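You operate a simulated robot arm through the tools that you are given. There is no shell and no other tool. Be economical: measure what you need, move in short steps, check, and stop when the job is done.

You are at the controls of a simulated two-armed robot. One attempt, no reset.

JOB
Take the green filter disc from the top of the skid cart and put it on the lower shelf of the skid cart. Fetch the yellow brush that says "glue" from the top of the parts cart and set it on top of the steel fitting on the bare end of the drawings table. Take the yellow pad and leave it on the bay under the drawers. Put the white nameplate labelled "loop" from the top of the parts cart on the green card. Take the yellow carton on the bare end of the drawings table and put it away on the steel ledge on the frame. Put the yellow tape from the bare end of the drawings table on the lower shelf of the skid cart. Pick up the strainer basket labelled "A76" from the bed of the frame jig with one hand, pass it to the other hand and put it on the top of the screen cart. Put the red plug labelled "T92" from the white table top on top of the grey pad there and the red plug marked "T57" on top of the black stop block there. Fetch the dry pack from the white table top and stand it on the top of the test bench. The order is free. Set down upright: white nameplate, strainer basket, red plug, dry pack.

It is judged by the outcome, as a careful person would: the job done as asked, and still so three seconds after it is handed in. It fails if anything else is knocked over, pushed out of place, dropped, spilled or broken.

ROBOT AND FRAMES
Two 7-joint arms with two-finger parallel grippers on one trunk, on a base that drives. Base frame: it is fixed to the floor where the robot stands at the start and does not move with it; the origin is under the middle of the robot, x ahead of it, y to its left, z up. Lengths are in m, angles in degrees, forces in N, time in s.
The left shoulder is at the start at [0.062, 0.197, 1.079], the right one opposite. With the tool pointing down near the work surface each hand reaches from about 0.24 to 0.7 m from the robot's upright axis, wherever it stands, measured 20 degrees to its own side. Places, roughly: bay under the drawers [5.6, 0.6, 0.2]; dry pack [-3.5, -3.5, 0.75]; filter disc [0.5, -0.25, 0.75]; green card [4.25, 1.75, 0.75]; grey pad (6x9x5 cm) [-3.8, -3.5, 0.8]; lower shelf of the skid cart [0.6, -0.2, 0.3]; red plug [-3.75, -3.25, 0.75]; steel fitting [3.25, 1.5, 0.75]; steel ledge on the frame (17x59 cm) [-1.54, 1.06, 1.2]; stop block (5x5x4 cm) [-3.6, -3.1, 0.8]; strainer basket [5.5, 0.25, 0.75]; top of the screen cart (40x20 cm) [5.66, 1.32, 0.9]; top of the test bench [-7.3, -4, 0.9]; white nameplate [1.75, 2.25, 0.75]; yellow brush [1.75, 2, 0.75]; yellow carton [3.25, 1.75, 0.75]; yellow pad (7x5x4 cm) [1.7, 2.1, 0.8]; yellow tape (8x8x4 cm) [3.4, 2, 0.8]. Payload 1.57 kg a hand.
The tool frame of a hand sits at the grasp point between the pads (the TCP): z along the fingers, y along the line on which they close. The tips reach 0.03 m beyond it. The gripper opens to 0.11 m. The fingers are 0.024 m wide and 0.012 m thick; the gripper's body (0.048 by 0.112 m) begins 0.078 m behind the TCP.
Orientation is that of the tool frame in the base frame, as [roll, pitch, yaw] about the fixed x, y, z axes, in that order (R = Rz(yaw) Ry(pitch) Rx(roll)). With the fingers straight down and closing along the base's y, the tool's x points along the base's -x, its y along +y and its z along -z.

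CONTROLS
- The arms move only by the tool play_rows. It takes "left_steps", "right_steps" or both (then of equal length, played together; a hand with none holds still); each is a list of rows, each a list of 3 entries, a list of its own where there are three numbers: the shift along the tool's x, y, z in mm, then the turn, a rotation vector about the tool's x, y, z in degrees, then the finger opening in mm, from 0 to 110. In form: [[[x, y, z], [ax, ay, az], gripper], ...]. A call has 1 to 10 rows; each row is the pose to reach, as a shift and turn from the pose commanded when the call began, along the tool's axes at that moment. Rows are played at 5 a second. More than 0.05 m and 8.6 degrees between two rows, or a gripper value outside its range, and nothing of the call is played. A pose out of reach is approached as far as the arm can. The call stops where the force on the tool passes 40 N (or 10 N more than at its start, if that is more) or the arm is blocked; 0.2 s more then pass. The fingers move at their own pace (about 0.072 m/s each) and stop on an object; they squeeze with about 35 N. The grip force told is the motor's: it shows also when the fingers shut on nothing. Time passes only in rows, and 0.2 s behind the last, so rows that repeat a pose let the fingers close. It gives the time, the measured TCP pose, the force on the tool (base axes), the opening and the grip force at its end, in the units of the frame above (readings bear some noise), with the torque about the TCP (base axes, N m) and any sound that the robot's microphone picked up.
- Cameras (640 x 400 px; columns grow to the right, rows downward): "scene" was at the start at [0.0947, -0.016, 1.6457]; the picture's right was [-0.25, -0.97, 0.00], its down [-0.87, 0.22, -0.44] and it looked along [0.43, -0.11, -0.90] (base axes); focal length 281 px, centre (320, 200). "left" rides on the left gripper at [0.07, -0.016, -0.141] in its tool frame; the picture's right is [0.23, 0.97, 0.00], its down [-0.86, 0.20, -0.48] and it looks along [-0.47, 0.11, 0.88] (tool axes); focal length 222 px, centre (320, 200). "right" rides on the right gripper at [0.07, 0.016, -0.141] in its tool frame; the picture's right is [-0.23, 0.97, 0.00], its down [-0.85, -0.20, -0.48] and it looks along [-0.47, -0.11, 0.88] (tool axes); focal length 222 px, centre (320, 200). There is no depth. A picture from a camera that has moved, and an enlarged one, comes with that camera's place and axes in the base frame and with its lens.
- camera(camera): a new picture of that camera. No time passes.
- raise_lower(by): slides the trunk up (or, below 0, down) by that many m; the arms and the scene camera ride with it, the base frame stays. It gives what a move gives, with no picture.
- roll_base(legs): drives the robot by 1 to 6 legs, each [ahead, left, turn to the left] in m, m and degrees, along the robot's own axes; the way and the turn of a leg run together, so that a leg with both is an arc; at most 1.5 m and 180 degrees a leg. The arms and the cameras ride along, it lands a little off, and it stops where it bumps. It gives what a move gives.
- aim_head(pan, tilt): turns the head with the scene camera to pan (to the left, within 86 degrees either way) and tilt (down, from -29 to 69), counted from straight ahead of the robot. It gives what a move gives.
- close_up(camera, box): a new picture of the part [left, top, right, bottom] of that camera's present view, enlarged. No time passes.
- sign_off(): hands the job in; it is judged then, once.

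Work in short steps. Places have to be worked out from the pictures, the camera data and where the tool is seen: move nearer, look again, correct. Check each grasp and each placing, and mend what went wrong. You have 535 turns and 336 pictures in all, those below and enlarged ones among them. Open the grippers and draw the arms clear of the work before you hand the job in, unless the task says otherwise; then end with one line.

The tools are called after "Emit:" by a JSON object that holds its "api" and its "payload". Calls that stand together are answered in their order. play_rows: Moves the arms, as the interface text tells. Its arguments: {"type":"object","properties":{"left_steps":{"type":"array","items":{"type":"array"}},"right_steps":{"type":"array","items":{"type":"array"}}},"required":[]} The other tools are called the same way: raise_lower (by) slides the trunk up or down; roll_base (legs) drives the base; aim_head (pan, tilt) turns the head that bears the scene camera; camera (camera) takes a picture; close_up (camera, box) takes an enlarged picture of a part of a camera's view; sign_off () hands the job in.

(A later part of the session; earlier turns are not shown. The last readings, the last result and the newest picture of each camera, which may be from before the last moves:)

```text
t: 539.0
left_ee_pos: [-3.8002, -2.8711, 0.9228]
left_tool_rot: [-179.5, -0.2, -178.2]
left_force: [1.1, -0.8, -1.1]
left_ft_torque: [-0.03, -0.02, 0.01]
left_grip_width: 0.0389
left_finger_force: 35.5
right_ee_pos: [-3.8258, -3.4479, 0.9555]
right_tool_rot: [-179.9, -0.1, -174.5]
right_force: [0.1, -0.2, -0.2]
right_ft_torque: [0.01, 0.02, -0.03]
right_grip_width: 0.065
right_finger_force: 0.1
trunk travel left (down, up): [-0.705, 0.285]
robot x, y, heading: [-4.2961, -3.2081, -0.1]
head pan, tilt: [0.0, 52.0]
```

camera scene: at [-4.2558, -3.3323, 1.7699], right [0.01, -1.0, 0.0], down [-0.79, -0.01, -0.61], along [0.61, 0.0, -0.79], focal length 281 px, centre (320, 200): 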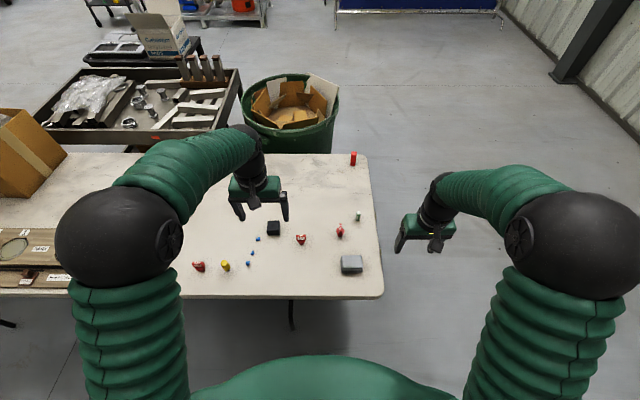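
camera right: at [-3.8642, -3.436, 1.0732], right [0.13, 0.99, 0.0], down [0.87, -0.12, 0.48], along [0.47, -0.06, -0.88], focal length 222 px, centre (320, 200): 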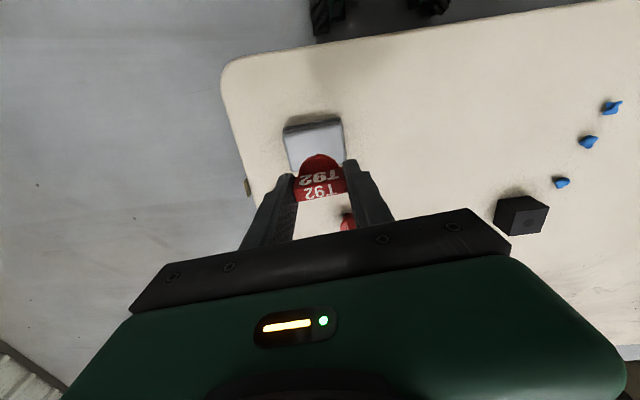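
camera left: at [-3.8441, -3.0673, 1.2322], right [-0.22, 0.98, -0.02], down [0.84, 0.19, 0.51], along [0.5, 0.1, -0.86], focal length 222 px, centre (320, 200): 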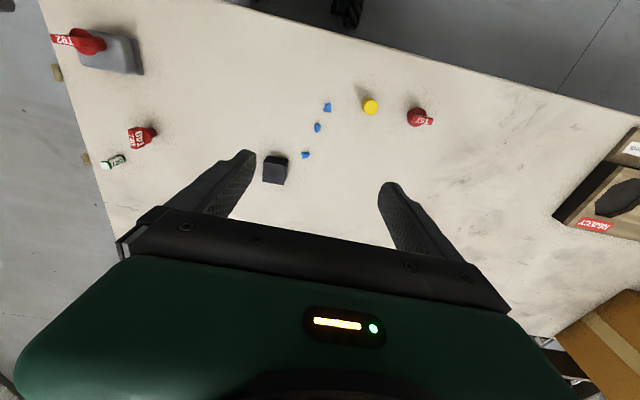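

T57 held. Drive 6 cm closer and carry it over the black block (≈(−3.623, −3.131)).

Emit:
{"api": "roll_base", "payload": {"legs": [[0.06, 0, 0]]}}

Emit:
{"api": "play_rows", "payload": {"left_steps": [[[-16, -38, -10], [0, 0, 0], 0], [[-31, -76, -20], [0, 0, 0], 0], [[-47, -113, -20], [0, 0, 0], 0], [[-62, -151, -20], [0, 0, 0], 0], [[-78, -189, -20], [0, 0, 0], 0], [[-93, -226, -20], [0, 0, 0], 0], [[-109, -264, -20], [0, 0, 0], 0], [[-109, -264, -20], [0, 0, 0], 0]]}}

Emit:
{"api": "camera", "payload": {"camera": "left"}}

Emit:
{"api": "close_up", "payload": {"camera": "scene", "box": [230, 190, 350, 290]}}

```text
t: 540.0
left_ee_pos: [-3.7479, -2.8712, 0.9267]
left_tool_rot: [-179.5, 0.1, -178.1]
left_force: [0.0, 0.0, -0.5]
left_ft_torque: [-0.02, -0.04, 0.0]
left_grip_width: 0.0387
left_finger_force: 35.0
right_ee_pos: [-3.7751, -3.4483, 0.9587]
right_tool_rot: [-179.9, 0.2, -174.5]
right_force: [-0.3, -0.4, 1.1]
right_ft_torque: [0.01, 0.01, 0.01]
right_grip_width: 0.0646
right_finger_force: 0.0
trunk travel left (down, up): [-0.705, 0.285]
robot x, y, heading: [-4.2349, -3.2027, 0.2]
head pan, tilt: [0.0, 52.0]
```

```text
t: 541.8
left_ee_pos: [-3.6248, -3.1303, 0.945]
left_tool_rot: [-179.6, -0.3, -178.1]
left_force: [0.4, 0.5, -0.9]
left_ft_torque: [-0.01, -0.04, 0.01]
left_grip_width: 0.0389
left_finger_force: 35.4
right_ee_pos: [-3.7695, -3.4487, 0.9563]
right_tool_rot: [-180.0, 0.0, -174.5]
right_force: [0.4, 0.6, 0.0]
right_ft_torque: [0.0, -0.02, -0.02]
right_grip_width: 0.0649
right_finger_force: 0.0
trunk travel left (down, up): [-0.705, 0.285]
robot x, y, heading: [-4.2355, -3.2032, -0.2]
head pan, tilt: [0.0, 52.0]
```

```text
132 pictures are left
camera left: at [-3.6944, -3.1461, 1.0874], right [-0.26, 0.97, -0.01], down [0.85, 0.23, 0.47], along [0.46, 0.12, -0.88], focal length 222 px, centre (320, 200)
```

left: 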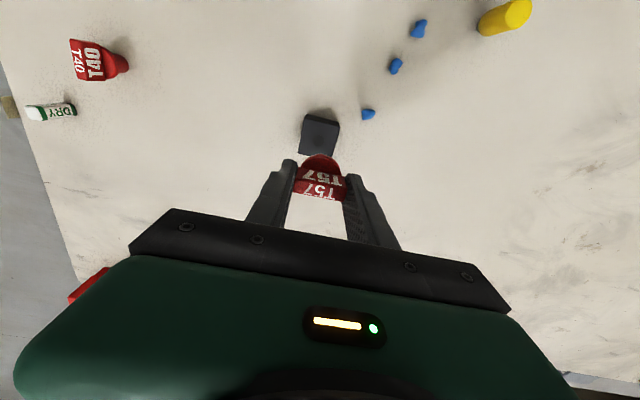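

```text
4.00 times, centred on (290, 240) of scene
camera zoom: at [-4.1277, -3.2059, 1.69], right [0.0, -1.0, 0.0], down [-0.79, 0.0, -0.61], along [0.61, 0.0, -0.79], focal length 1125 px, centre (440, 40)
```

zoom: 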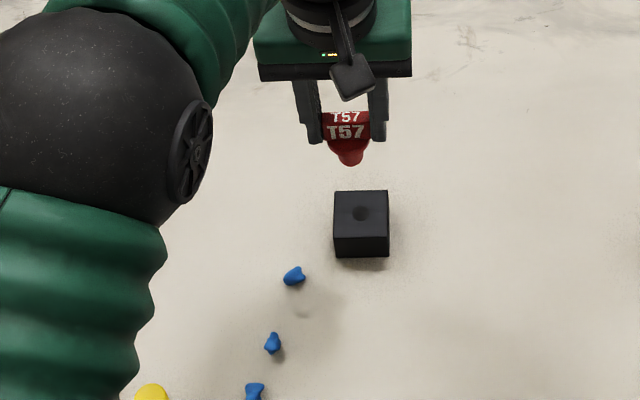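

Block top center ≈(−3.631, −3.132). Shift 6 mm back and lower to just above.

Emit:
{"api": "play_rows", "payload": {"left_steps": [[[6, -2, 20], [0, 0, 0], 0], [[6, -2, 55], [0, 0, 0], 0], [[6, -2, 85], [0, 0, 0], 0], [[6, -2, 85], [0, 0, 0], 0]]}}

Emit:
{"api": "close_up", "payload": {"camera": "left", "box": [240, 90, 400, 230]}}

Emit:
{"api": "close_up", "payload": {"camera": "scene", "box": [260, 200, 350, 270]}}

```text
t: 542.8
left_ee_pos: [-3.6332, -3.1333, 0.8617]
left_tool_rot: [-179.6, -0.1, -178.1]
left_force: [0.3, 0.0, -0.4]
left_ft_torque: [0.03, 0.0, 0.0]
left_grip_width: 0.0388
left_finger_force: 35.3
right_ee_pos: [-3.7693, -3.4492, 0.9561]
right_tool_rot: [-180.0, 0.0, -174.5]
right_force: [0.2, 0.1, 0.2]
right_ft_torque: [-0.03, -0.02, 0.01]
right_grip_width: 0.0651
right_finger_force: 0.1
trunk travel left (down, up): [-0.705, 0.285]
robot x, y, heading: [-4.2402, -3.2032, 0.2]
head pan, tilt: [0.0, 52.0]
```

```text
2.86 times, centred on (320, 160) of left
camera zoom: at [-3.7017, -3.1488, 1.0028], right [-0.26, 0.97, -0.01], down [0.85, 0.23, 0.47], along [0.46, 0.12, -0.88], focal length 635 px, centre (320, 314)
```

zoom: 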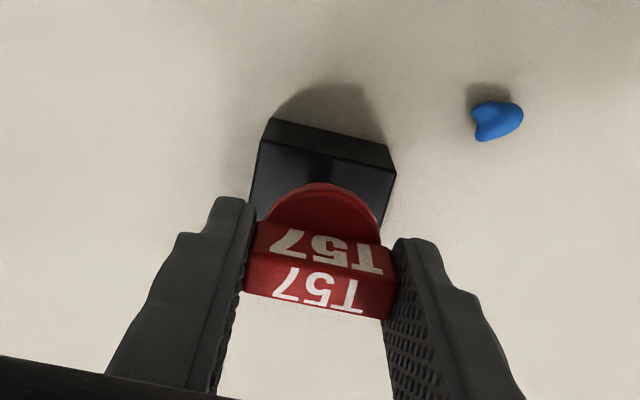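

```text
5.71 times, centred on (305, 235) of scene
camera zoom: at [-4.1273, -3.2057, 1.6899], right [0.0, -1.0, 0.0], down [-0.79, 0.0, -0.61], along [0.61, 0.0, -0.79], focal length 1607 px, centre (406, 0)
```

zoom: 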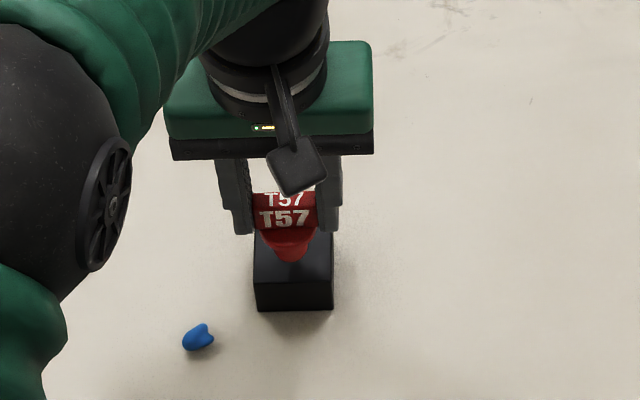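

Aligned. Lower in small steps to contact.

Emit:
{"api": "play_rows", "payload": {"left_steps": [[[0, 0, 5], [0, 0, 0], 0], [[0, 0, 10], [0, 0, 0], 0], [[0, 0, 13], [0, 0, 0], 0], [[0, 0, 16], [0, 0, 0], 0], [[0, 0, 18], [0, 0, 0], 0], [[0, 0, 20], [0, 0, 0], 0]]}}

```text
t: 544.1
left_ee_pos: [-3.6313, -3.1341, 0.8434]
left_tool_rot: [-179.5, 0.0, -178.1]
left_force: [-1.3, 0.3, 14.9]
left_ft_torque: [0.17, 0.16, 0.02]
left_grip_width: 0.0388
left_finger_force: 34.8
right_ee_pos: [-3.7711, -3.4498, 0.9566]
right_tool_rot: [-179.9, 0.1, -174.5]
right_force: [0.3, -0.5, -0.4]
right_ft_torque: [0.0, -0.01, 0.02]
right_grip_width: 0.0649
right_finger_force: 0.0
trunk travel left (down, up): [-0.705, 0.285]
robot x, y, heading: [-4.2395, -3.2072, -0.2]
head pan, tilt: [0.0, 52.0]
```

Contact at expected height. Ease 1 mm, open, rise.

Emit:
{"api": "play_rows", "payload": {"left_steps": [[[0, 0, -2], [0, 0, 0], 0], [[0, 0, -2], [0, 0, 0], 45], [[0, 0, -2], [0, 0, 0], 62], [[0, 0, -15], [0, 0, 0], 65], [[0, 0, -45], [0, 0, 0], 65], [[0, 0, -90], [0, 0, 0], 65], [[40, 20, -110], [0, 0, 0], 65]]}}

Emit:
{"api": "close_up", "payload": {"camera": "scene", "box": [250, 190, 390, 300]}}

```text
t: 545.8
left_ee_pos: [-3.6753, -3.1128, 0.9503]
left_tool_rot: [-179.5, -0.1, -178.1]
left_force: [-0.3, 0.2, -0.6]
left_ft_torque: [0.0, 0.01, 0.0]
left_grip_width: 0.0651
left_finger_force: 0.0
right_ee_pos: [-3.772, -3.4487, 0.9565]
right_tool_rot: [-180.0, 0.1, -174.5]
right_force: [0.0, 0.3, 1.0]
right_ft_torque: [0.0, -0.04, 0.02]
right_grip_width: 0.065
right_finger_force: 0.0
trunk travel left (down, up): [-0.705, 0.285]
robot x, y, heading: [-4.2339, -3.2062, 0.2]
head pan, tilt: [0.0, 52.0]
```

```text
3.64 times, centred on (320, 245) of scene
camera zoom: at [-4.1307, -3.2047, 1.6901], right [0.0, -1.0, 0.0], down [-0.79, 0.0, -0.62], along [0.62, 0.0, -0.79], focal length 1023 px, centre (320, 36)
```

zoom: 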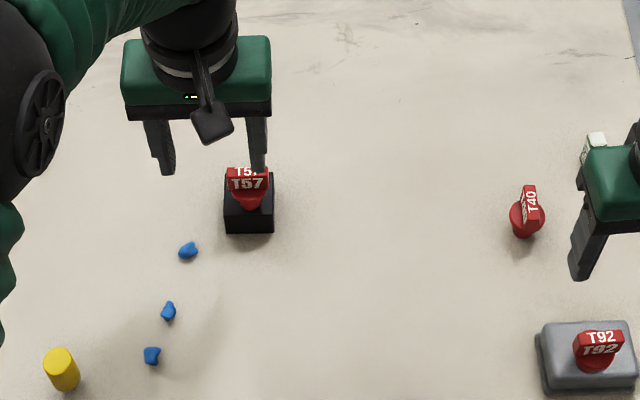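

Both plugs stand. Now the dry pack (≈(−3.571, −3.494)): shift the base right 0.15 m and bring the right hand above it.

Emit:
{"api": "play_rows", "payload": {"left_steps": [[[20, 10, -40], [0, 0, 0], 65], [[40, 20, -80], [0, 0, 0], 65]], "right_steps": [[[10, 0, -30], [0, 0, 0], 60], [[20, 0, -60], [0, 0, 0], 60]]}}

Emit:
{"api": "roll_base", "payload": {"legs": [[0.02, -0.16, 0]]}}

Emit:
{"api": "play_rows", "payload": {"right_steps": [[[-35, 10, 0], [0, 0, -2], 60], [[-70, 20, 0], [0, 0, -5], 60], [[-105, 30, 0], [0, 0, -5], 60], [[-140, 40, 0], [0, 0, -5], 60], [[-140, 40, 0], [0, 0, -5], 60]]}}

Emit:
{"api": "camera", "payload": {"camera": "right"}}

Emit:
{"api": "close_up", "payload": {"camera": "scene", "box": [250, 180, 410, 300]}}

```text
t: 546.4
left_ee_pos: [-3.7149, -3.0916, 1.0322]
left_tool_rot: [-179.5, 0.1, -178.1]
left_force: [-0.7, 0.7, 0.9]
left_ft_torque: [0.0, -0.05, 0.0]
left_grip_width: 0.065
left_finger_force: 0.0
right_ee_pos: [-3.7934, -3.4492, 1.018]
right_tool_rot: [179.9, 0.2, -174.6]
right_force: [-0.4, -0.4, -0.8]
right_ft_torque: [0.02, -0.05, 0.0]
right_grip_width: 0.0602
right_finger_force: 0.1
trunk travel left (down, up): [-0.705, 0.285]
robot x, y, heading: [-4.24, -3.1999, -0.0]
head pan, tilt: [0.0, 52.0]
```

```text
t: 547.8
left_ee_pos: [-3.6916, -3.235, 1.0286]
left_tool_rot: [-179.0, -0.3, -177.9]
left_force: [-0.1, 0.6, -0.3]
left_ft_torque: [-0.04, 0.0, 0.02]
left_grip_width: 0.0652
left_finger_force: 0.0
right_ee_pos: [-3.7689, -3.5941, 1.0187]
right_tool_rot: [-179.5, -0.2, -174.3]
right_force: [0.5, 0.8, 0.0]
right_ft_torque: [-0.05, 0.01, -0.03]
right_grip_width: 0.06
right_finger_force: 0.0
trunk travel left (down, up): [-0.705, 0.285]
robot x, y, heading: [-4.2158, -3.3631, 0.3]
head pan, tilt: [0.0, 52.0]
```

```text
t: 549.0
left_ee_pos: [-3.6923, -3.2541, 1.0312]
left_tool_rot: [-180.0, 0.0, -177.9]
left_force: [0.5, -0.3, 0.8]
left_ft_torque: [0.05, 0.01, -0.04]
left_grip_width: 0.0649
left_finger_force: 0.2
right_ee_pos: [-3.634, -3.5579, 1.0143]
right_tool_rot: [179.5, 0.1, -169.4]
right_force: [0.3, 1.0, -0.2]
right_ft_torque: [0.02, -0.03, 0.0]
right_grip_width: 0.0599
right_finger_force: 0.1
trunk travel left (down, up): [-0.705, 0.285]
robot x, y, heading: [-4.2175, -3.3595, 0.3]
head pan, tilt: [0.0, 52.0]
```

```text
127 pictures are left
camera right: at [-3.706, -3.5568, 1.1566], right [0.04, 1.0, 0.01], down [0.88, -0.04, 0.48], along [0.48, -0.01, -0.88], focal length 222 px, centre (320, 200)
```

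right: 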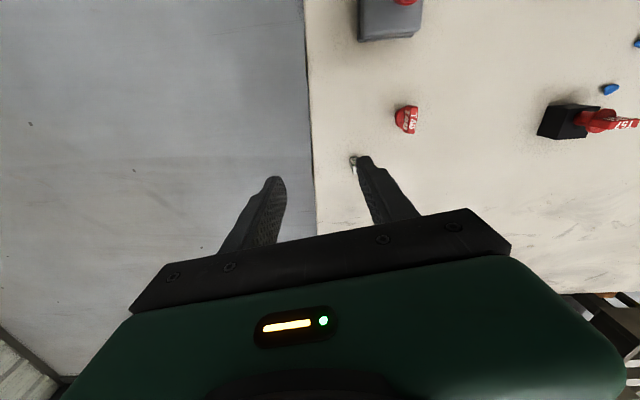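

```text
3.33 times, centred on (330, 240) of scene
camera zoom: at [-4.1072, -3.3716, 1.6899], right [0.0, -1.0, -0.01], down [-0.79, 0.0, -0.61], along [0.61, 0.01, -0.79], focal length 938 px, centre (287, 67)
```

zoom: 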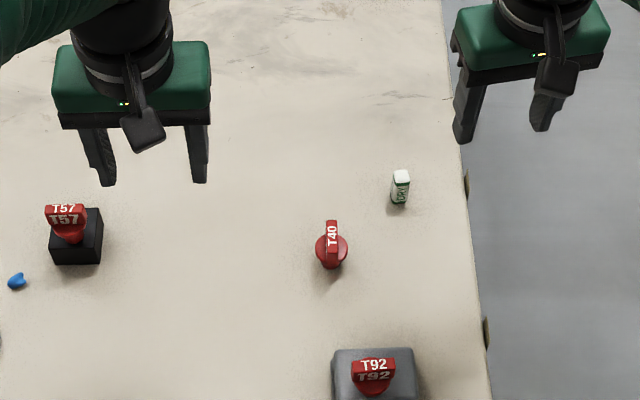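

DRY pack ≈(−3.574, −3.494). Move above it and square the hand.

Emit:
{"api": "play_rows", "payload": {"right_steps": [[[-24, 17, 10], [0, 0, 4], 60], [[-48, 35, 30], [0, 0, 8], 60], [[-71, 52, 60], [0, 0, 10.6], 60], [[-71, 52, 90], [0, 0, 10.6], 60], [[-71, 52, 90], [0, 0, 10.6], 60]]}}

Emit:
{"api": "close_up", "payload": {"camera": "right", "box": [240, 90, 400, 220]}}

```text
t: 550.2
left_ee_pos: [-3.6924, -3.2452, 1.0301]
left_tool_rot: [-179.7, -0.3, -177.9]
left_force: [0.5, 0.4, -0.1]
left_ft_torque: [0.0, 0.01, 0.0]
left_grip_width: 0.0649
left_finger_force: 0.1
right_ee_pos: [-3.5745, -3.4844, 0.9266]
right_tool_rot: [-180.0, 0.1, -179.9]
right_force: [-0.5, 0.3, 0.4]
right_ft_torque: [0.01, 0.0, 0.05]
right_grip_width: 0.0598
right_finger_force: 0.1
trunk travel left (down, up): [-0.705, 0.285]
robot x, y, heading: [-4.2162, -3.3578, 0.3]
head pan, tilt: [0.0, 52.0]
```

```text
3.08 times, centred on (320, 155) of right
camera zoom: at [-3.6449, -3.4691, 1.0677], right [0.23, 0.97, 0.0], down [0.85, -0.2, 0.48], along [0.47, -0.11, -0.88], focal length 684 px, centre (320, 338)
```

zoom: 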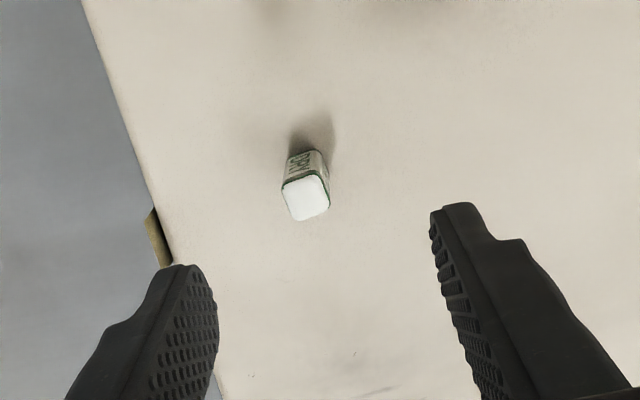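

Pack offset (+9, −8) mm. Correct, descend to 0.85 and re-check.

Emit:
{"api": "play_rows", "payload": {"right_steps": [[[-8, -7, 30], [0, 0, 0], 50], [[-9, -8, 75], [0, 0, 0], 50], [[-9, -8, 75], [0, 0, 0], 50]]}}

Emit:
{"api": "close_up", "payload": {"camera": "right", "box": [250, 110, 390, 230]}}

```text
t: 551.0
left_ee_pos: [-3.6927, -3.2464, 1.0307]
left_tool_rot: [-179.7, 0.0, -177.9]
left_force: [-0.2, 0.1, -0.4]
left_ft_torque: [0.0, 0.02, 0.02]
left_grip_width: 0.065
left_finger_force: 0.0
right_ee_pos: [-3.5656, -3.493, 0.8501]
right_tool_rot: [179.9, 0.1, -180.0]
right_force: [-0.1, -0.4, 0.2]
right_ft_torque: [-0.05, 0.0, -0.03]
right_grip_width: 0.0502
right_finger_force: 0.1
trunk travel left (down, up): [-0.705, 0.285]
robot x, y, heading: [-4.2204, -3.3591, 0.2]
head pan, tilt: [0.0, 52.0]
```

```text
3.33 times, centred on (320, 170) of right
camera zoom: at [-3.6359, -3.4792, 0.9917], right [0.23, 0.97, 0.0], down [0.85, -0.2, 0.48], along [0.47, -0.11, -0.88], focal length 740 px, centre (320, 300)
```

zoom: 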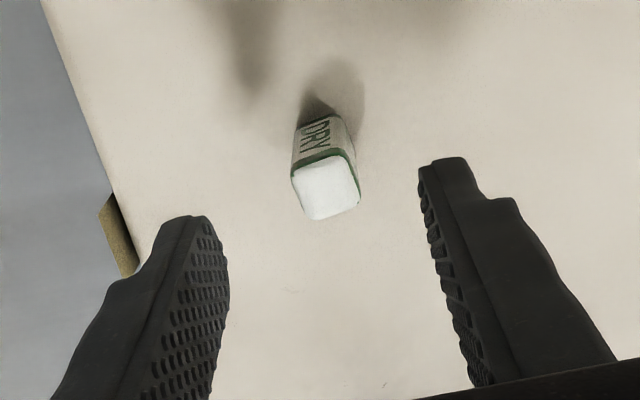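

On axis; top ≈0.79. Descend 62 mm, close, lift.

Emit:
{"api": "play_rows", "payload": {"right_steps": [[[0, 1, 30], [0, 0, 0], 50], [[0, 1, 55], [0, 0, 0], 50], [[0, 1, 62], [0, 0, 0], 50], [[0, 1, 62], [0, 0, 0], 20], [[0, 1, 62], [0, 0, 0], 0], [[0, 1, 62], [0, 0, 0], 0], [[0, 1, 40], [0, 0, 0], 0], [[0, 1, 0], [0, 0, 0], 0], [[0, 1, -40], [0, 0, 0], 0]]}}

Emit:
{"api": "camera", "payload": {"camera": "right"}}

```text
t: 553.0
left_ee_pos: [-3.6924, -3.247, 1.0289]
left_tool_rot: [-179.7, -0.1, -177.9]
left_force: [-0.1, -0.1, 0.1]
left_ft_torque: [0.02, -0.01, 0.01]
left_grip_width: 0.0651
left_finger_force: 0.0
right_ee_pos: [-3.5668, -3.4938, 0.8915]
right_tool_rot: [179.9, 0.0, -179.9]
right_force: [0.4, 0.3, -0.4]
right_ft_torque: [0.0, -0.04, 0.01]
right_grip_width: 0.0166
right_finger_force: 31.7
trunk travel left (down, up): [-0.705, 0.285]
robot x, y, heading: [-4.2152, -3.3589, 0.1]
head pan, tilt: [0.0, 52.0]
```

```text
123 pictures are left
camera right: at [-3.6365, -3.4794, 1.0332], right [0.23, 0.97, 0.0], down [0.86, -0.2, 0.48], along [0.47, -0.11, -0.88], focal length 222 px, centre (320, 200)
```

right: 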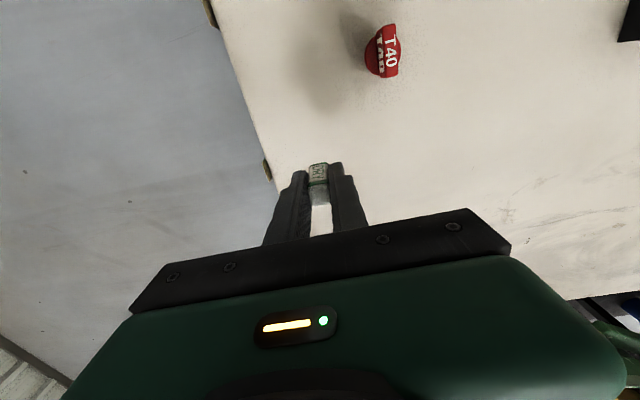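

Dry pack held. Raise it, back off, turn around, and look at the test bench.

Emit:
{"api": "play_rows", "payload": {"right_steps": [[[10, 0, -45], [0, 0, 0], 0], [[20, 0, -90], [0, 0, 0], 0], [[40, 0, -135], [0, 0, 0], 0], [[60, 0, -180], [0, 0, 0], 0], [[80, 0, -215], [0, 0, 0], 0]]}}

Emit:
{"api": "roll_base", "payload": {"legs": [[-0.35, 0, 0], [0, 0, 180]]}}

Emit:
{"api": "aim_head", "payload": {"pan": 0, "tilt": 25}}

Emit:
{"api": "camera", "payload": {"camera": "scene"}}

```text
t: 554.2
left_ee_pos: [-3.6931, -3.2479, 1.0312]
left_tool_rot: [-179.7, -0.1, -177.9]
left_force: [0.2, 0.2, 0.4]
left_ft_torque: [0.04, 0.0, 0.04]
left_grip_width: 0.065
left_finger_force: 0.1
right_ee_pos: [-3.6476, -3.4936, 1.1061]
right_tool_rot: [179.9, 0.1, -179.9]
right_force: [0.4, 0.1, -0.6]
right_ft_torque: [0.01, -0.03, -0.01]
right_grip_width: 0.0163
right_finger_force: 31.7
trunk travel left (down, up): [-0.705, 0.285]
robot x, y, heading: [-4.2165, -3.359, 0.3]
head pan, tilt: [0.0, 52.0]
```

```text
t: 563.8
left_ee_pos: [-5.0987, -3.459, 1.0311]
left_tool_rot: [-179.7, -0.2, 0.6]
left_force: [-0.6, 0.0, 0.0]
left_ft_torque: [-0.01, -0.02, 0.01]
left_grip_width: 0.0649
left_finger_force: 0.0
right_ee_pos: [-5.1381, -3.2118, 1.1043]
right_tool_rot: [179.9, 0.0, -1.5]
right_force: [0.3, 0.3, -0.4]
right_ft_torque: [0.01, 0.01, 0.03]
right_grip_width: 0.0166
right_finger_force: 31.6
trunk travel left (down, up): [-0.705, 0.285]
robot x, y, heading: [-4.5689, -3.3584, 178.5]
head pan, tilt: [0.0, 52.0]
```

```text
t: 564.7
left_ee_pos: [-5.0973, -3.4586, 1.0318]
left_tool_rot: [-179.7, -0.1, 0.6]
left_force: [0.6, -0.4, -0.2]
left_ft_torque: [0.01, 0.01, -0.01]
left_grip_width: 0.0652
left_finger_force: 0.0
right_ee_pos: [-5.1355, -3.2114, 1.1075]
right_tool_rot: [179.9, 0.1, -1.4]
right_force: [-0.4, -0.6, -0.7]
right_ft_torque: [0.02, 0.03, -0.02]
right_grip_width: 0.0162
right_finger_force: 31.6
trunk travel left (down, up): [-0.705, 0.285]
robot x, y, heading: [-4.5756, -3.3612, 179.0]
head pan, tilt: [0.0, 25.0]
```

```text
122 pictures are left
camera scene: at [-4.6961, -3.3564, 1.7299], right [0.02, 1.0, 0.0], down [0.43, -0.01, -0.9], along [-0.9, 0.02, -0.43], focal length 281 px, centre (320, 200)
```

scene: 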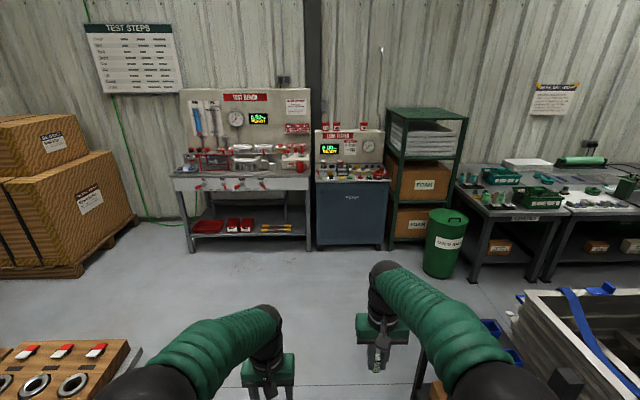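

Emit:
{"api": "close_up", "payload": {"camera": "scene", "box": [160, 80, 330, 260]}}

```text
2.22 times, centred on (245, 170) of scene
camera zoom: at [-4.6961, -3.3564, 1.7299], right [0.02, 1.0, 0.0], down [0.43, -0.01, -0.9], along [-0.9, 0.02, -0.43], focal length 625 px, centre (487, 267)
```

zoom: 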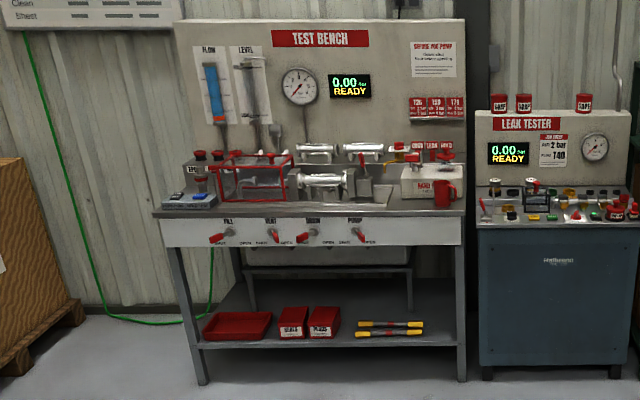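

Bench top is cluttered, with free strips at the front/right part. Drive closer along the corridor.

Emit:
{"api": "roll_base", "payload": {"legs": [[1.45, 0, 1], [0, 0.5, 0]]}}

Emit:
{"api": "aim_head", "payload": {"pan": 0, "tilt": 38}}

Emit:
{"api": "camera", "payload": {"camera": "scene"}}

```text
t: 574.3
left_ee_pos: [-6.5282, -3.9514, 1.0321]
left_tool_rot: [-180.0, -0.2, 2.7]
left_force: [-0.1, 0.6, -0.5]
left_ft_torque: [-0.06, 0.0, 0.0]
left_grip_width: 0.0648
left_finger_force: 0.0
right_ee_pos: [-6.5768, -3.7026, 1.1047]
right_tool_rot: [179.5, 0.2, 0.6]
right_force: [1.2, -0.1, -0.7]
right_ft_torque: [-0.05, 0.02, 0.01]
right_grip_width: 0.0168
right_finger_force: 31.7
trunk travel left (down, up): [-0.705, 0.285]
robot x, y, heading: [-6.0008, -3.8387, -179.2]
head pan, tilt: [0.0, 25.0]
```

```text
t: 575.1
left_ee_pos: [-6.5259, -3.9519, 1.0316]
left_tool_rot: [-179.8, 0.0, 2.8]
left_force: [-0.1, -0.1, 0.1]
left_ft_torque: [-0.02, -0.04, 0.0]
left_grip_width: 0.065
left_finger_force: 0.1
right_ee_pos: [-6.5747, -3.7064, 1.108]
right_tool_rot: [179.7, 0.2, 0.6]
right_force: [0.1, 0.0, -0.2]
right_ft_torque: [-0.02, 0.01, 0.02]
right_grip_width: 0.0165
right_finger_force: 31.5
trunk travel left (down, up): [-0.705, 0.285]
robot x, y, heading: [-6.003, -3.8343, -179.1]
head pan, tilt: [0.0, 38.0]
```

```text
120 pictures are left
camera scene: at [-6.1251, -3.8331, 1.7097], right [-0.01, 1.0, 0.0], down [0.62, 0.01, -0.79], along [-0.79, -0.01, -0.62], focal length 281 px, centre (320, 200)
```

scene: 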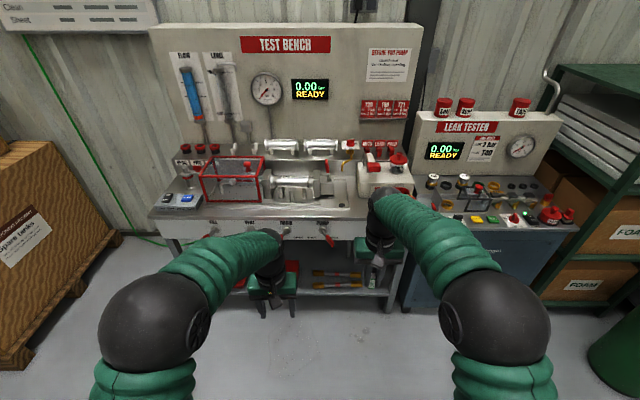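

Emit:
{"api": "close_up", "payload": {"camera": "scene", "box": [140, 130, 430, 260]}}

```text
2.21 times, centred on (285, 195) of scene
camera zoom: at [-6.1251, -3.8331, 1.7097], right [-0.01, 1.0, 0.0], down [0.62, 0.01, -0.79], along [-0.79, -0.01, -0.62], focal length 621 px, centre (397, 211)
```

zoom: 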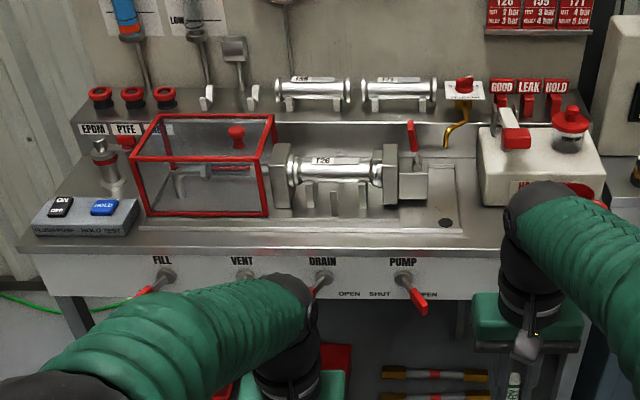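

Drive 0.25 m closer and view the bench top from the right wrist camera.

Emit:
{"api": "roll_base", "payload": {"legs": [[0.28, 0, -0.9]]}}

Emit:
{"api": "camera", "payload": {"camera": "right"}}

Emit:
{"api": "aim_head", "payload": {"pan": -5, "tilt": 50}}

Emit:
{"api": "camera", "payload": {"camera": "scene"}}

```text
t: 577.0
left_ee_pos: [-6.8049, -3.9484, 1.0319]
left_tool_rot: [-179.5, 0.0, 1.6]
left_force: [-0.6, 0.3, 0.1]
left_ft_torque: [-0.01, 0.03, 0.0]
left_grip_width: 0.0649
left_finger_force: 0.0
right_ee_pos: [-6.8491, -3.7022, 1.1091]
right_tool_rot: [179.9, 0.3, -0.5]
right_force: [0.6, -1.0, 0.1]
right_ft_torque: [0.02, 0.04, -0.01]
right_grip_width: 0.0164
right_finger_force: 32.0
trunk travel left (down, up): [-0.705, 0.285]
robot x, y, heading: [-6.2806, -3.8383, 179.8]
head pan, tilt: [0.0, 38.0]
```

```text
118 pictures are left
camera right: at [-6.7785, -3.719, 1.2498], right [-0.23, -0.97, 0.0], down [-0.85, 0.21, 0.48], along [-0.47, 0.11, -0.88], focal length 222 px, centre (320, 200)
```

right: 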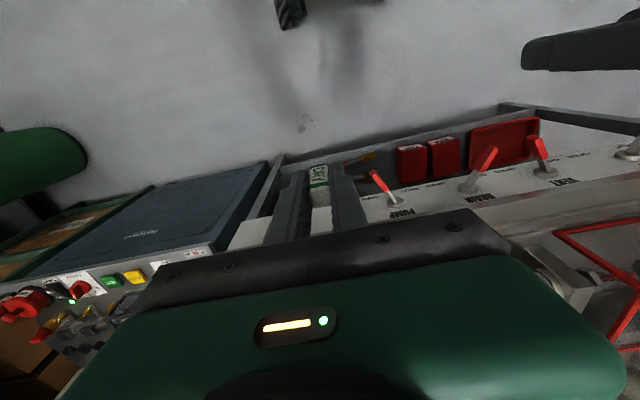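

```text
t: 577.8
left_ee_pos: [-6.805, -3.9475, 1.0324]
left_tool_rot: [-179.6, 0.1, 1.7]
left_force: [-0.6, -0.4, 0.3]
left_ft_torque: [-0.01, 0.01, 0.01]
left_grip_width: 0.0652
left_finger_force: 0.1
right_ee_pos: [-6.8489, -3.7007, 1.1075]
right_tool_rot: [179.9, 0.3, -0.4]
right_force: [-0.5, -0.2, 0.3]
right_ft_torque: [0.01, -0.02, -0.01]
right_grip_width: 0.0164
right_finger_force: 31.8
trunk travel left (down, up): [-0.705, 0.285]
robot x, y, heading: [-6.2872, -3.8393, 179.9]
head pan, tilt: [-5.0, 50.0]
```

```text
117 pictures are left
camera scene: at [-6.3938, -3.8314, 1.6925], right [0.09, 1.0, 0.0], down [0.76, -0.07, -0.64], along [-0.64, 0.06, -0.77], focal length 281 px, centre (320, 200)
```

scene: 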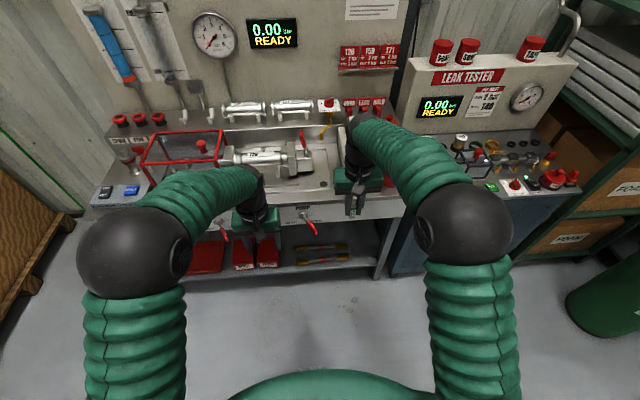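

Emit:
{"api": "close_up", "payload": {"camera": "scene", "box": [210, 100, 430, 240]}}

```text
2.86 times, centred on (320, 170) of scene
camera zoom: at [-6.3938, -3.8314, 1.6925], right [0.09, 1.0, 0.0], down [0.76, -0.07, -0.64], along [-0.64, 0.06, -0.77], focal length 804 px, centre (320, 286)
```

zoom: 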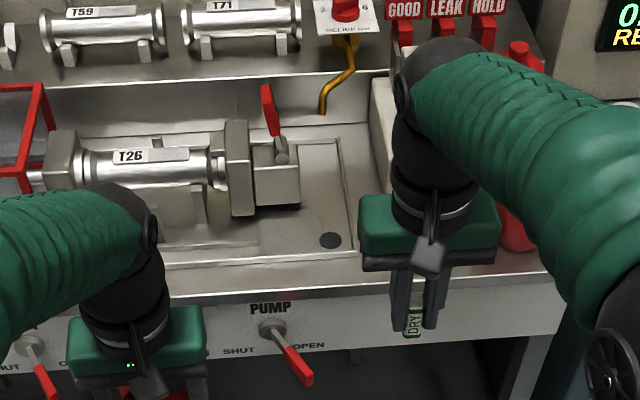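

Move the right hand up and aside to see the free area.

Emit:
{"api": "play_rows", "payload": {"right_steps": [[[20, 0, -40], [0, 0, 0], 0], [[40, -30, -70], [0, 0, 0], 0], [[60, -70, -90], [0, 0, 0], 0], [[80, -110, -90], [0, 0, 0], 0], [[80, -150, -90], [0, 0, 0], 0]]}}

Emit:
{"api": "close_up", "payload": {"camera": "scene", "box": [240, 110, 460, 240]}}

```text
t: 579.0
left_ee_pos: [-6.8043, -3.9465, 1.0327]
left_tool_rot: [-179.7, 0.1, 1.8]
left_force: [-0.3, 1.0, -0.3]
left_ft_torque: [0.02, -0.01, 0.03]
left_grip_width: 0.0648
left_finger_force: 0.1
right_ee_pos: [-6.7687, -3.5493, 1.1976]
right_tool_rot: [179.8, 0.3, -0.3]
right_force: [0.5, 0.1, -0.3]
right_ft_torque: [-0.03, 0.0, 0.05]
right_grip_width: 0.0165
right_finger_force: 32.0
trunk travel left (down, up): [-0.705, 0.285]
robot x, y, heading: [-6.2804, -3.8396, 179.8]
head pan, tilt: [-5.0, 50.0]
```

```text
2.91 times, centred on (350, 175) of scene
camera zoom: at [-6.3927, -3.8291, 1.6925], right [0.09, 1.0, 0.0], down [0.76, -0.07, -0.64], along [-0.64, 0.06, -0.77], focal length 818 px, centre (233, 273)
```

zoom: 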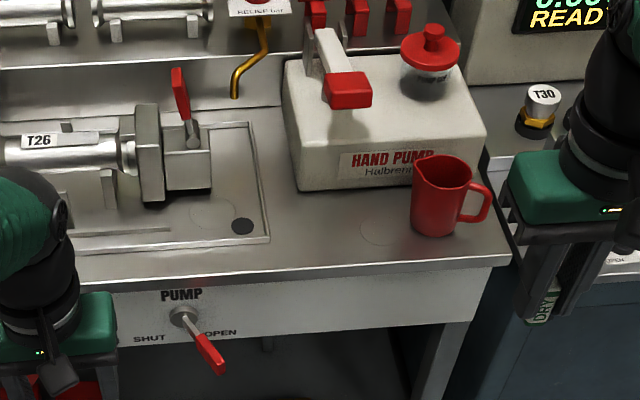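

Free spot in front of the hand pump, ≈(−7.12, −3.645). Lift the left hand clear and drive 0.2 m closer.

Emit:
{"api": "play_rows", "payload": {"left_steps": [[[0, 0, -40], [0, 0, 0], 65], [[0, 0, -80], [0, 0, 0], 65], [[0, 0, -110], [0, 0, 0], 65]]}}

Emit:
{"api": "roll_base", "payload": {"legs": [[0.2, 0, 0]]}}

Emit:
{"api": "play_rows", "payload": {"right_steps": [[[-30, 30, 0], [0, 0, 0], 0], [[-60, 60, 0], [0, 0, 0], 0], [[-90, 90, 20], [0, 0, 0], 0], [[-110, 95, 40], [0, 0, 0], 0], [[-110, 95, 40], [0, 0, 0], 0]]}}

Emit:
{"api": "camera", "payload": {"camera": "right"}}

Emit:
{"api": "camera", "payload": {"camera": "scene"}}

```text
t: 579.8
left_ee_pos: [-6.8035, -3.9465, 1.1418]
left_tool_rot: [-179.7, 0.0, 1.7]
left_force: [0.0, -0.2, -0.6]
left_ft_torque: [0.03, -0.03, -0.01]
left_grip_width: 0.0651
left_finger_force: 0.1
right_ee_pos: [-6.768, -3.5493, 1.1978]
right_tool_rot: [179.9, 0.3, -0.4]
right_force: [-0.6, 0.3, 0.9]
right_ft_torque: [-0.03, 0.0, 0.0]
right_grip_width: 0.0165
right_finger_force: 31.6
trunk travel left (down, up): [-0.705, 0.285]
robot x, y, heading: [-6.2854, -3.8408, 179.7]
head pan, tilt: [-5.0, 50.0]
```

```text
t: 581.4
left_ee_pos: [-6.9974, -3.9455, 1.1428]
left_tool_rot: [-179.7, 0.2, 1.7]
left_force: [0.8, -0.7, 0.7]
left_ft_torque: [0.04, -0.01, -0.04]
left_grip_width: 0.0652
left_finger_force: 0.0
right_ee_pos: [-6.9621, -3.5478, 1.1979]
right_tool_rot: [179.9, 0.4, -0.5]
right_force: [0.3, -0.7, 0.3]
right_ft_torque: [0.03, 0.01, 0.01]
right_grip_width: 0.0165
right_finger_force: 31.7
trunk travel left (down, up): [-0.705, 0.285]
robot x, y, heading: [-6.4833, -3.8382, 179.6]
head pan, tilt: [-5.0, 50.0]
```

```text
t: 582.5
left_ee_pos: [-6.9988, -3.9437, 1.142]
left_tool_rot: [-179.6, 0.3, 1.6]
left_force: [0.1, 0.9, 0.6]
left_ft_torque: [0.0, 0.0, 0.0]
left_grip_width: 0.065
left_finger_force: 0.1
right_ee_pos: [-7.073, -3.6395, 1.161]
right_tool_rot: [179.7, 0.5, -0.5]
right_force: [0.5, -0.6, 0.4]
right_ft_torque: [0.0, 0.01, -0.02]
right_grip_width: 0.0165
right_finger_force: 32.0
trunk travel left (down, up): [-0.705, 0.285]
robot x, y, heading: [-6.4807, -3.8376, 179.5]
head pan, tilt: [-5.0, 50.0]
```

```text
114 pictures are left
camera right: at [-7.0026, -3.6585, 1.3022], right [-0.24, -0.97, 0.0], down [-0.85, 0.21, 0.49], along [-0.47, 0.11, -0.87], focal length 222 px, centre (320, 200)
```

right: 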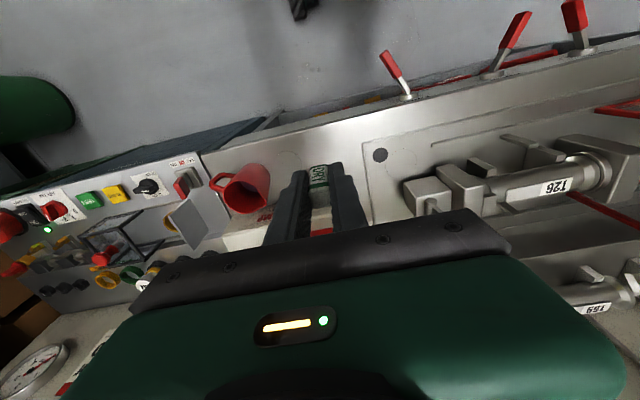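

```text
113 pictures are left
camera scene: at [-6.5892, -3.8292, 1.6927], right [0.09, 1.0, 0.0], down [0.76, -0.07, -0.64], along [-0.64, 0.06, -0.77], focal length 281 px, centre (320, 200)
```

scene: 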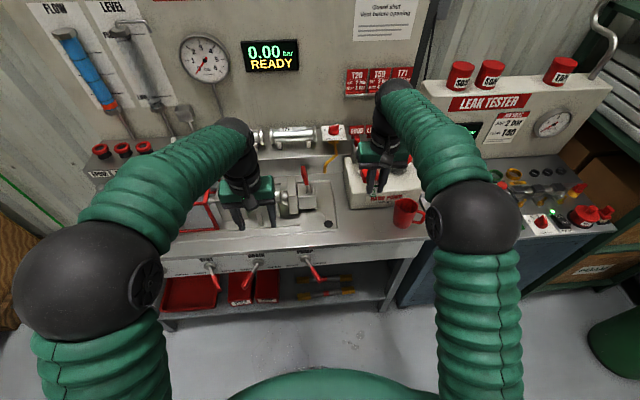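

Choose (−7.095, −3.67): near the front edge, clear of the pump handle and tray. Move there and descend to z≈1.0.

Emit:
{"api": "play_rows", "payload": {"right_steps": [[[-22, 30, 0], [0, 0, 0], 0], [[-22, 30, 40], [0, 0, 0], 0], [[-22, 30, 80], [0, 0, 0], 0], [[-22, 30, 120], [0, 0, 0], 0], [[-22, 30, 155], [0, 0, 0], 0], [[-22, 30, 155], [0, 0, 0], 0]]}}

Emit:
{"api": "camera", "payload": {"camera": "right"}}

Emit:
{"api": "close_up", "payload": {"camera": "scene", "box": [300, 110, 460, 250]}}

```text
t: 584.0
left_ee_pos: [-6.9997, -3.9468, 1.1427]
left_tool_rot: [-179.5, 0.2, 1.6]
left_force: [0.6, 0.9, -0.2]
left_ft_torque: [-0.03, -0.01, 0.02]
left_grip_width: 0.065
left_finger_force: 0.1
right_ee_pos: [-7.0973, -3.6728, 1.0056]
right_tool_rot: [179.9, 0.3, -0.5]
right_force: [-0.3, -0.3, -0.3]
right_ft_torque: [0.0, -0.03, 0.0]
right_grip_width: 0.0164
right_finger_force: 32.0
trunk travel left (down, up): [-0.705, 0.285]
robot x, y, heading: [-6.4809, -3.8358, 179.6]
head pan, tilt: [-5.0, 50.0]
```

```text
112 pictures are left
camera right: at [-7.0266, -3.6909, 1.1477], right [-0.23, -0.97, 0.0], down [-0.85, 0.21, 0.48], along [-0.47, 0.11, -0.87], focal length 222 px, centre (320, 200)
```

right: 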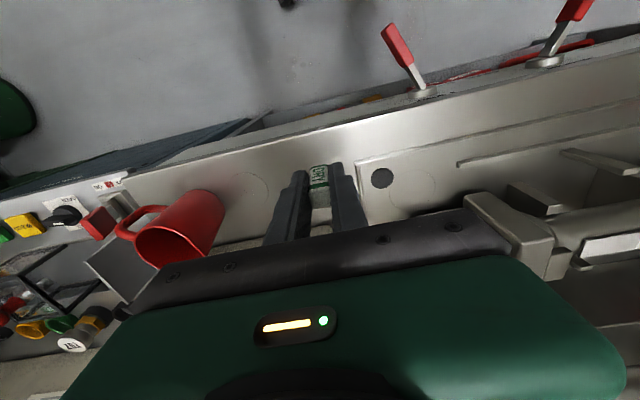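

```text
2.86 times, centred on (380, 180) of scene
camera zoom: at [-6.5898, -3.8311, 1.6926], right [0.09, 1.0, 0.0], down [0.76, -0.07, -0.64], along [-0.64, 0.06, -0.77], focal length 804 px, centre (149, 257)
```

zoom: 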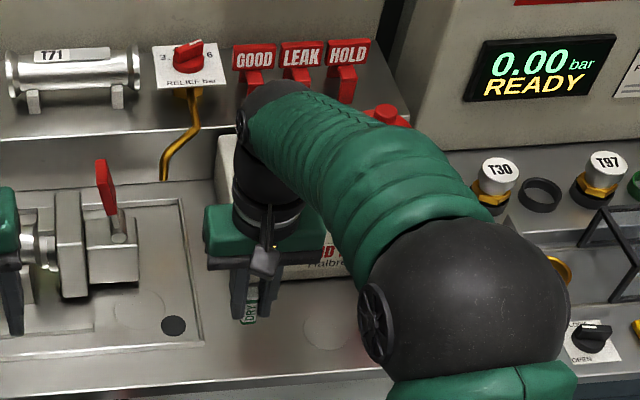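

Landing point is clear, ~3 cm from the edge and tray. Shift 8 mm inward and descend to contact.

Emit:
{"api": "play_rows", "payload": {"right_steps": [[[-8, -4, 15], [0, 0, 0], 0], [[-8, -4, 35], [0, 0, 0], 0], [[-8, -4, 48], [0, 0, 0], 0], [[-8, -4, 52], [0, 0, 0], 0], [[-8, -4, 56], [0, 0, 0], 0], [[-8, -4, 60], [0, 0, 0], 0]]}}

Emit:
{"api": "camera", "payload": {"camera": "right"}}

```text
t: 585.4
left_ee_pos: [-7.0008, -3.9459, 1.1418]
left_tool_rot: [-179.8, 0.2, 1.5]
left_force: [-0.2, -0.7, -1.1]
left_ft_torque: [-0.01, 0.02, 0.02]
left_grip_width: 0.065
left_finger_force: 0.0
right_ee_pos: [-7.1068, -3.6689, 0.945]
right_tool_rot: [179.9, 0.4, -0.5]
right_force: [-0.4, 0.2, -0.7]
right_ft_torque: [-0.02, 0.01, -0.01]
right_grip_width: 0.0165
right_finger_force: 31.5
trunk travel left (down, up): [-0.705, 0.285]
robot x, y, heading: [-6.4813, -3.8418, 179.8]
head pan, tilt: [-5.0, 50.0]
```

```text
110 pictures are left
camera right: at [-7.0371, -3.686, 1.0861], right [-0.23, -0.97, 0.0], down [-0.85, 0.21, 0.48], along [-0.47, 0.11, -0.87], focal length 222 px, centre (320, 200)
```

right: 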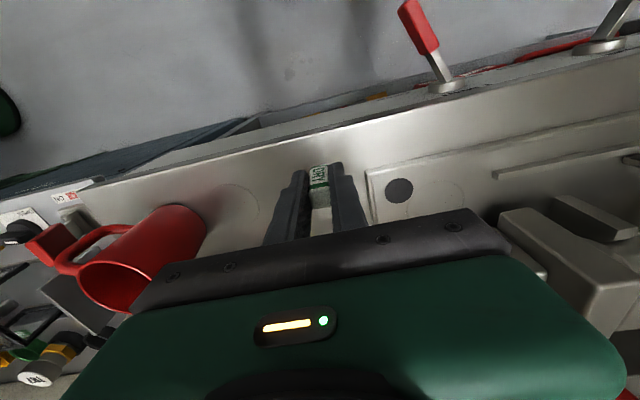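

Emit:
{"api": "play_rows", "payload": {"right_steps": [[[0, 0, 3], [0, 0, 0], 0], [[0, 0, 6], [0, 0, 0], 0], [[0, 0, 9], [0, 0, 0], 0], [[0, 0, 12], [0, 0, 0], 0], [[0, 0, 15], [0, 0, 0], 0], [[0, 0, 18], [0, 0, 0], 0], [[0, 0, 20], [0, 0, 0], 0]]}}

Emit:
{"api": "camera", "payload": {"camera": "right"}}

```text
t: 587.0
left_ee_pos: [-7.0012, -3.9462, 1.143]
left_tool_rot: [-179.6, 0.3, 1.6]
left_force: [0.0, -1.0, 0.1]
left_ft_torque: [0.0, -0.02, 0.01]
left_grip_width: 0.0647
left_finger_force: 0.0
right_ee_pos: [-7.1075, -3.669, 0.9244]
right_tool_rot: [179.9, 0.4, -0.5]
right_force: [-0.2, 0.2, -0.4]
right_ft_torque: [0.01, -0.03, 0.0]
right_grip_width: 0.0165
right_finger_force: 31.7
trunk travel left (down, up): [-0.705, 0.285]
robot x, y, heading: [-6.4817, -3.8386, 179.7]
head pan, tilt: [-5.0, 50.0]
```

```text
109 pictures are left
camera right: at [-7.0367, -3.6869, 1.0662], right [-0.23, -0.97, 0.0], down [-0.85, 0.21, 0.48], along [-0.47, 0.11, -0.88], focal length 222 px, centre (320, 200)
```

right: 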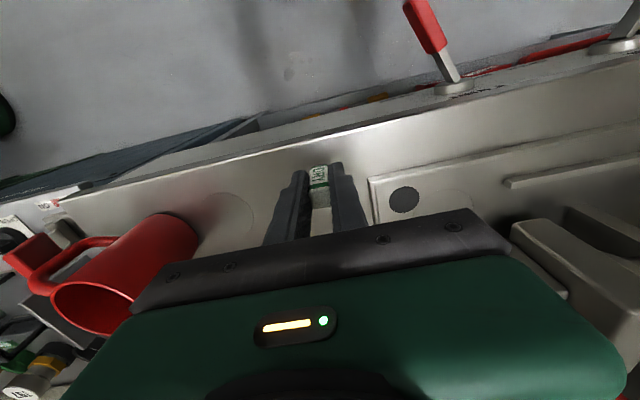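

Bench top works out to z≈0.86 with its edge at x≈−7.09, so move 28 mm further inward, then descend.

Emit:
{"api": "play_rows", "payload": {"right_steps": [[[-14, 0, 0], [0, 0, 0], 0], [[-28, 0, 0], [0, 0, 0], 0], [[-28, 0, 8], [0, 0, 0], 0], [[-28, 0, 13], [0, 0, 0], 0], [[-28, 0, 17], [0, 0, 0], 0], [[-28, 0, 21], [0, 0, 0], 0], [[-28, 0, 25], [0, 0, 0], 0], [[-28, 0, 29], [0, 0, 0], 0]]}}

Emit:
{"api": "camera", "payload": {"camera": "right"}}

```text
t: 588.7
left_ee_pos: [-6.9994, -3.9467, 1.1435]
left_tool_rot: [-179.5, 0.3, 1.6]
left_force: [0.2, 0.0, 1.1]
left_ft_torque: [-0.02, -0.03, -0.02]
left_grip_width: 0.0652
left_finger_force: 0.0
right_ee_pos: [-7.1393, -3.6694, 0.9073]
right_tool_rot: [180.0, 1.3, -0.5]
right_force: [10.3, -1.1, 28.2]
right_ft_torque: [-0.03, -0.55, 0.0]
right_grip_width: 0.0164
right_finger_force: 32.1
trunk travel left (down, up): [-0.705, 0.285]
robot x, y, heading: [-6.4811, -3.8402, 179.7]
head pan, tilt: [-5.0, 50.0]
stopped in row 8 (right hand): the force on the tool passed its limit at 44 N (the readings are from after the stop); the commanded pose is now the measured one
```

```text
108 pictures are left
camera right: at [-7.0665, -3.6864, 1.0471], right [-0.23, -0.97, 0.01], down [-0.84, 0.21, 0.5], along [-0.49, 0.11, -0.87], focal length 222 px, centre (320, 200)
```

right: 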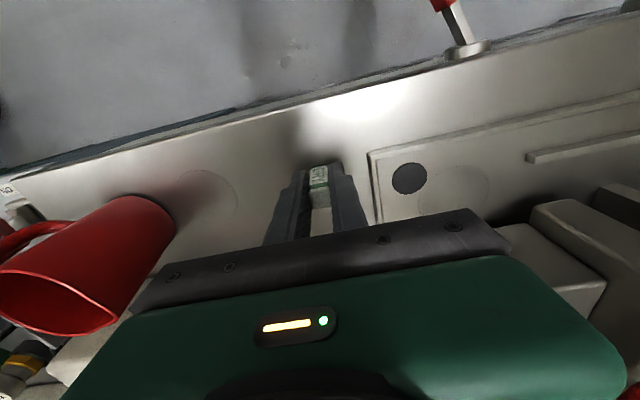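

Contact (pack bottom ≈0.867). Ease up 3 mm, level the hand, then release and rise.

Emit:
{"api": "play_rows", "payload": {"right_steps": [[[0, 0, -3], [0, 1, 0], 0], [[0, 0, -2], [0, 1.2, 0], 0], [[0, 0, -1], [0, 1.2, 0], 0]]}}

```text
t: 589.5
left_ee_pos: [-6.9994, -3.9474, 1.1437]
left_tool_rot: [-179.6, 0.3, 1.6]
left_force: [-0.5, 0.2, -0.3]
left_ft_torque: [-0.02, 0.02, 0.01]
left_grip_width: 0.065
left_finger_force: 0.1
right_ee_pos: [-7.1398, -3.6686, 0.9063]
right_tool_rot: [-180.0, 0.2, -0.5]
right_force: [-4.5, -0.3, 21.3]
right_ft_torque: [0.0, 0.29, -0.02]
right_grip_width: 0.0164
right_finger_force: 31.4
trunk travel left (down, up): [-0.705, 0.285]
robot x, y, heading: [-6.4796, -3.836, 179.5]
head pan, tilt: [-5.0, 50.0]
```

Emit:
{"api": "play_rows", "payload": {"right_steps": [[[0, 0, -2], [0, 0, 0], 0], [[0, 0, -2], [0, 0, 0], 22], [[0, 0, -2], [0, 0, 0], 35], [[0, 0, -2], [0, 0, 0], 45]]}}

Emit:
{"api": "close_up", "payload": {"camera": "right", "box": [240, 120, 400, 240]}}

```text
t: 590.5
left_ee_pos: [-7.0, -3.9457, 1.1421]
left_tool_rot: [-179.6, 0.2, 1.6]
left_force: [0.5, 0.1, 0.2]
left_ft_torque: [0.02, -0.03, 0.02]
left_grip_width: 0.065
left_finger_force: 0.0
right_ee_pos: [-7.1394, -3.668, 0.905]
right_tool_rot: [179.9, -0.2, -0.4]
right_force: [-0.3, 0.1, -0.1]
right_ft_torque: [0.0, -0.01, -0.01]
right_grip_width: 0.0449
right_finger_force: 0.1
trunk travel left (down, up): [-0.705, 0.285]
robot x, y, heading: [-6.4798, -3.8375, 179.7]
head pan, tilt: [-5.0, 50.0]
```

```text
3.33 times, centred on (320, 180) of right
camera zoom: at [-7.0708, -3.6857, 1.0479], right [-0.24, -0.97, 0.0], down [-0.85, 0.21, 0.48], along [-0.46, 0.11, -0.88], focal length 740 px, centre (320, 267)
```

zoom: 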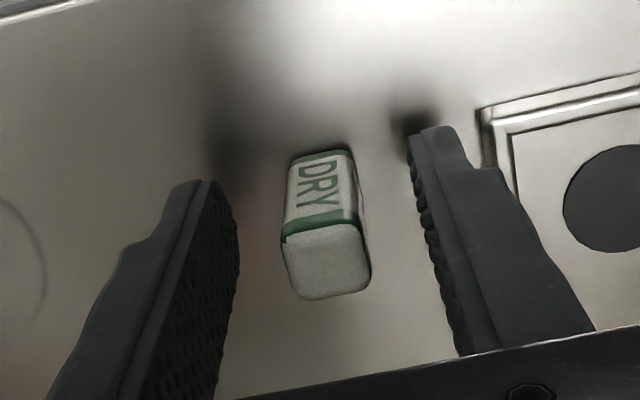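

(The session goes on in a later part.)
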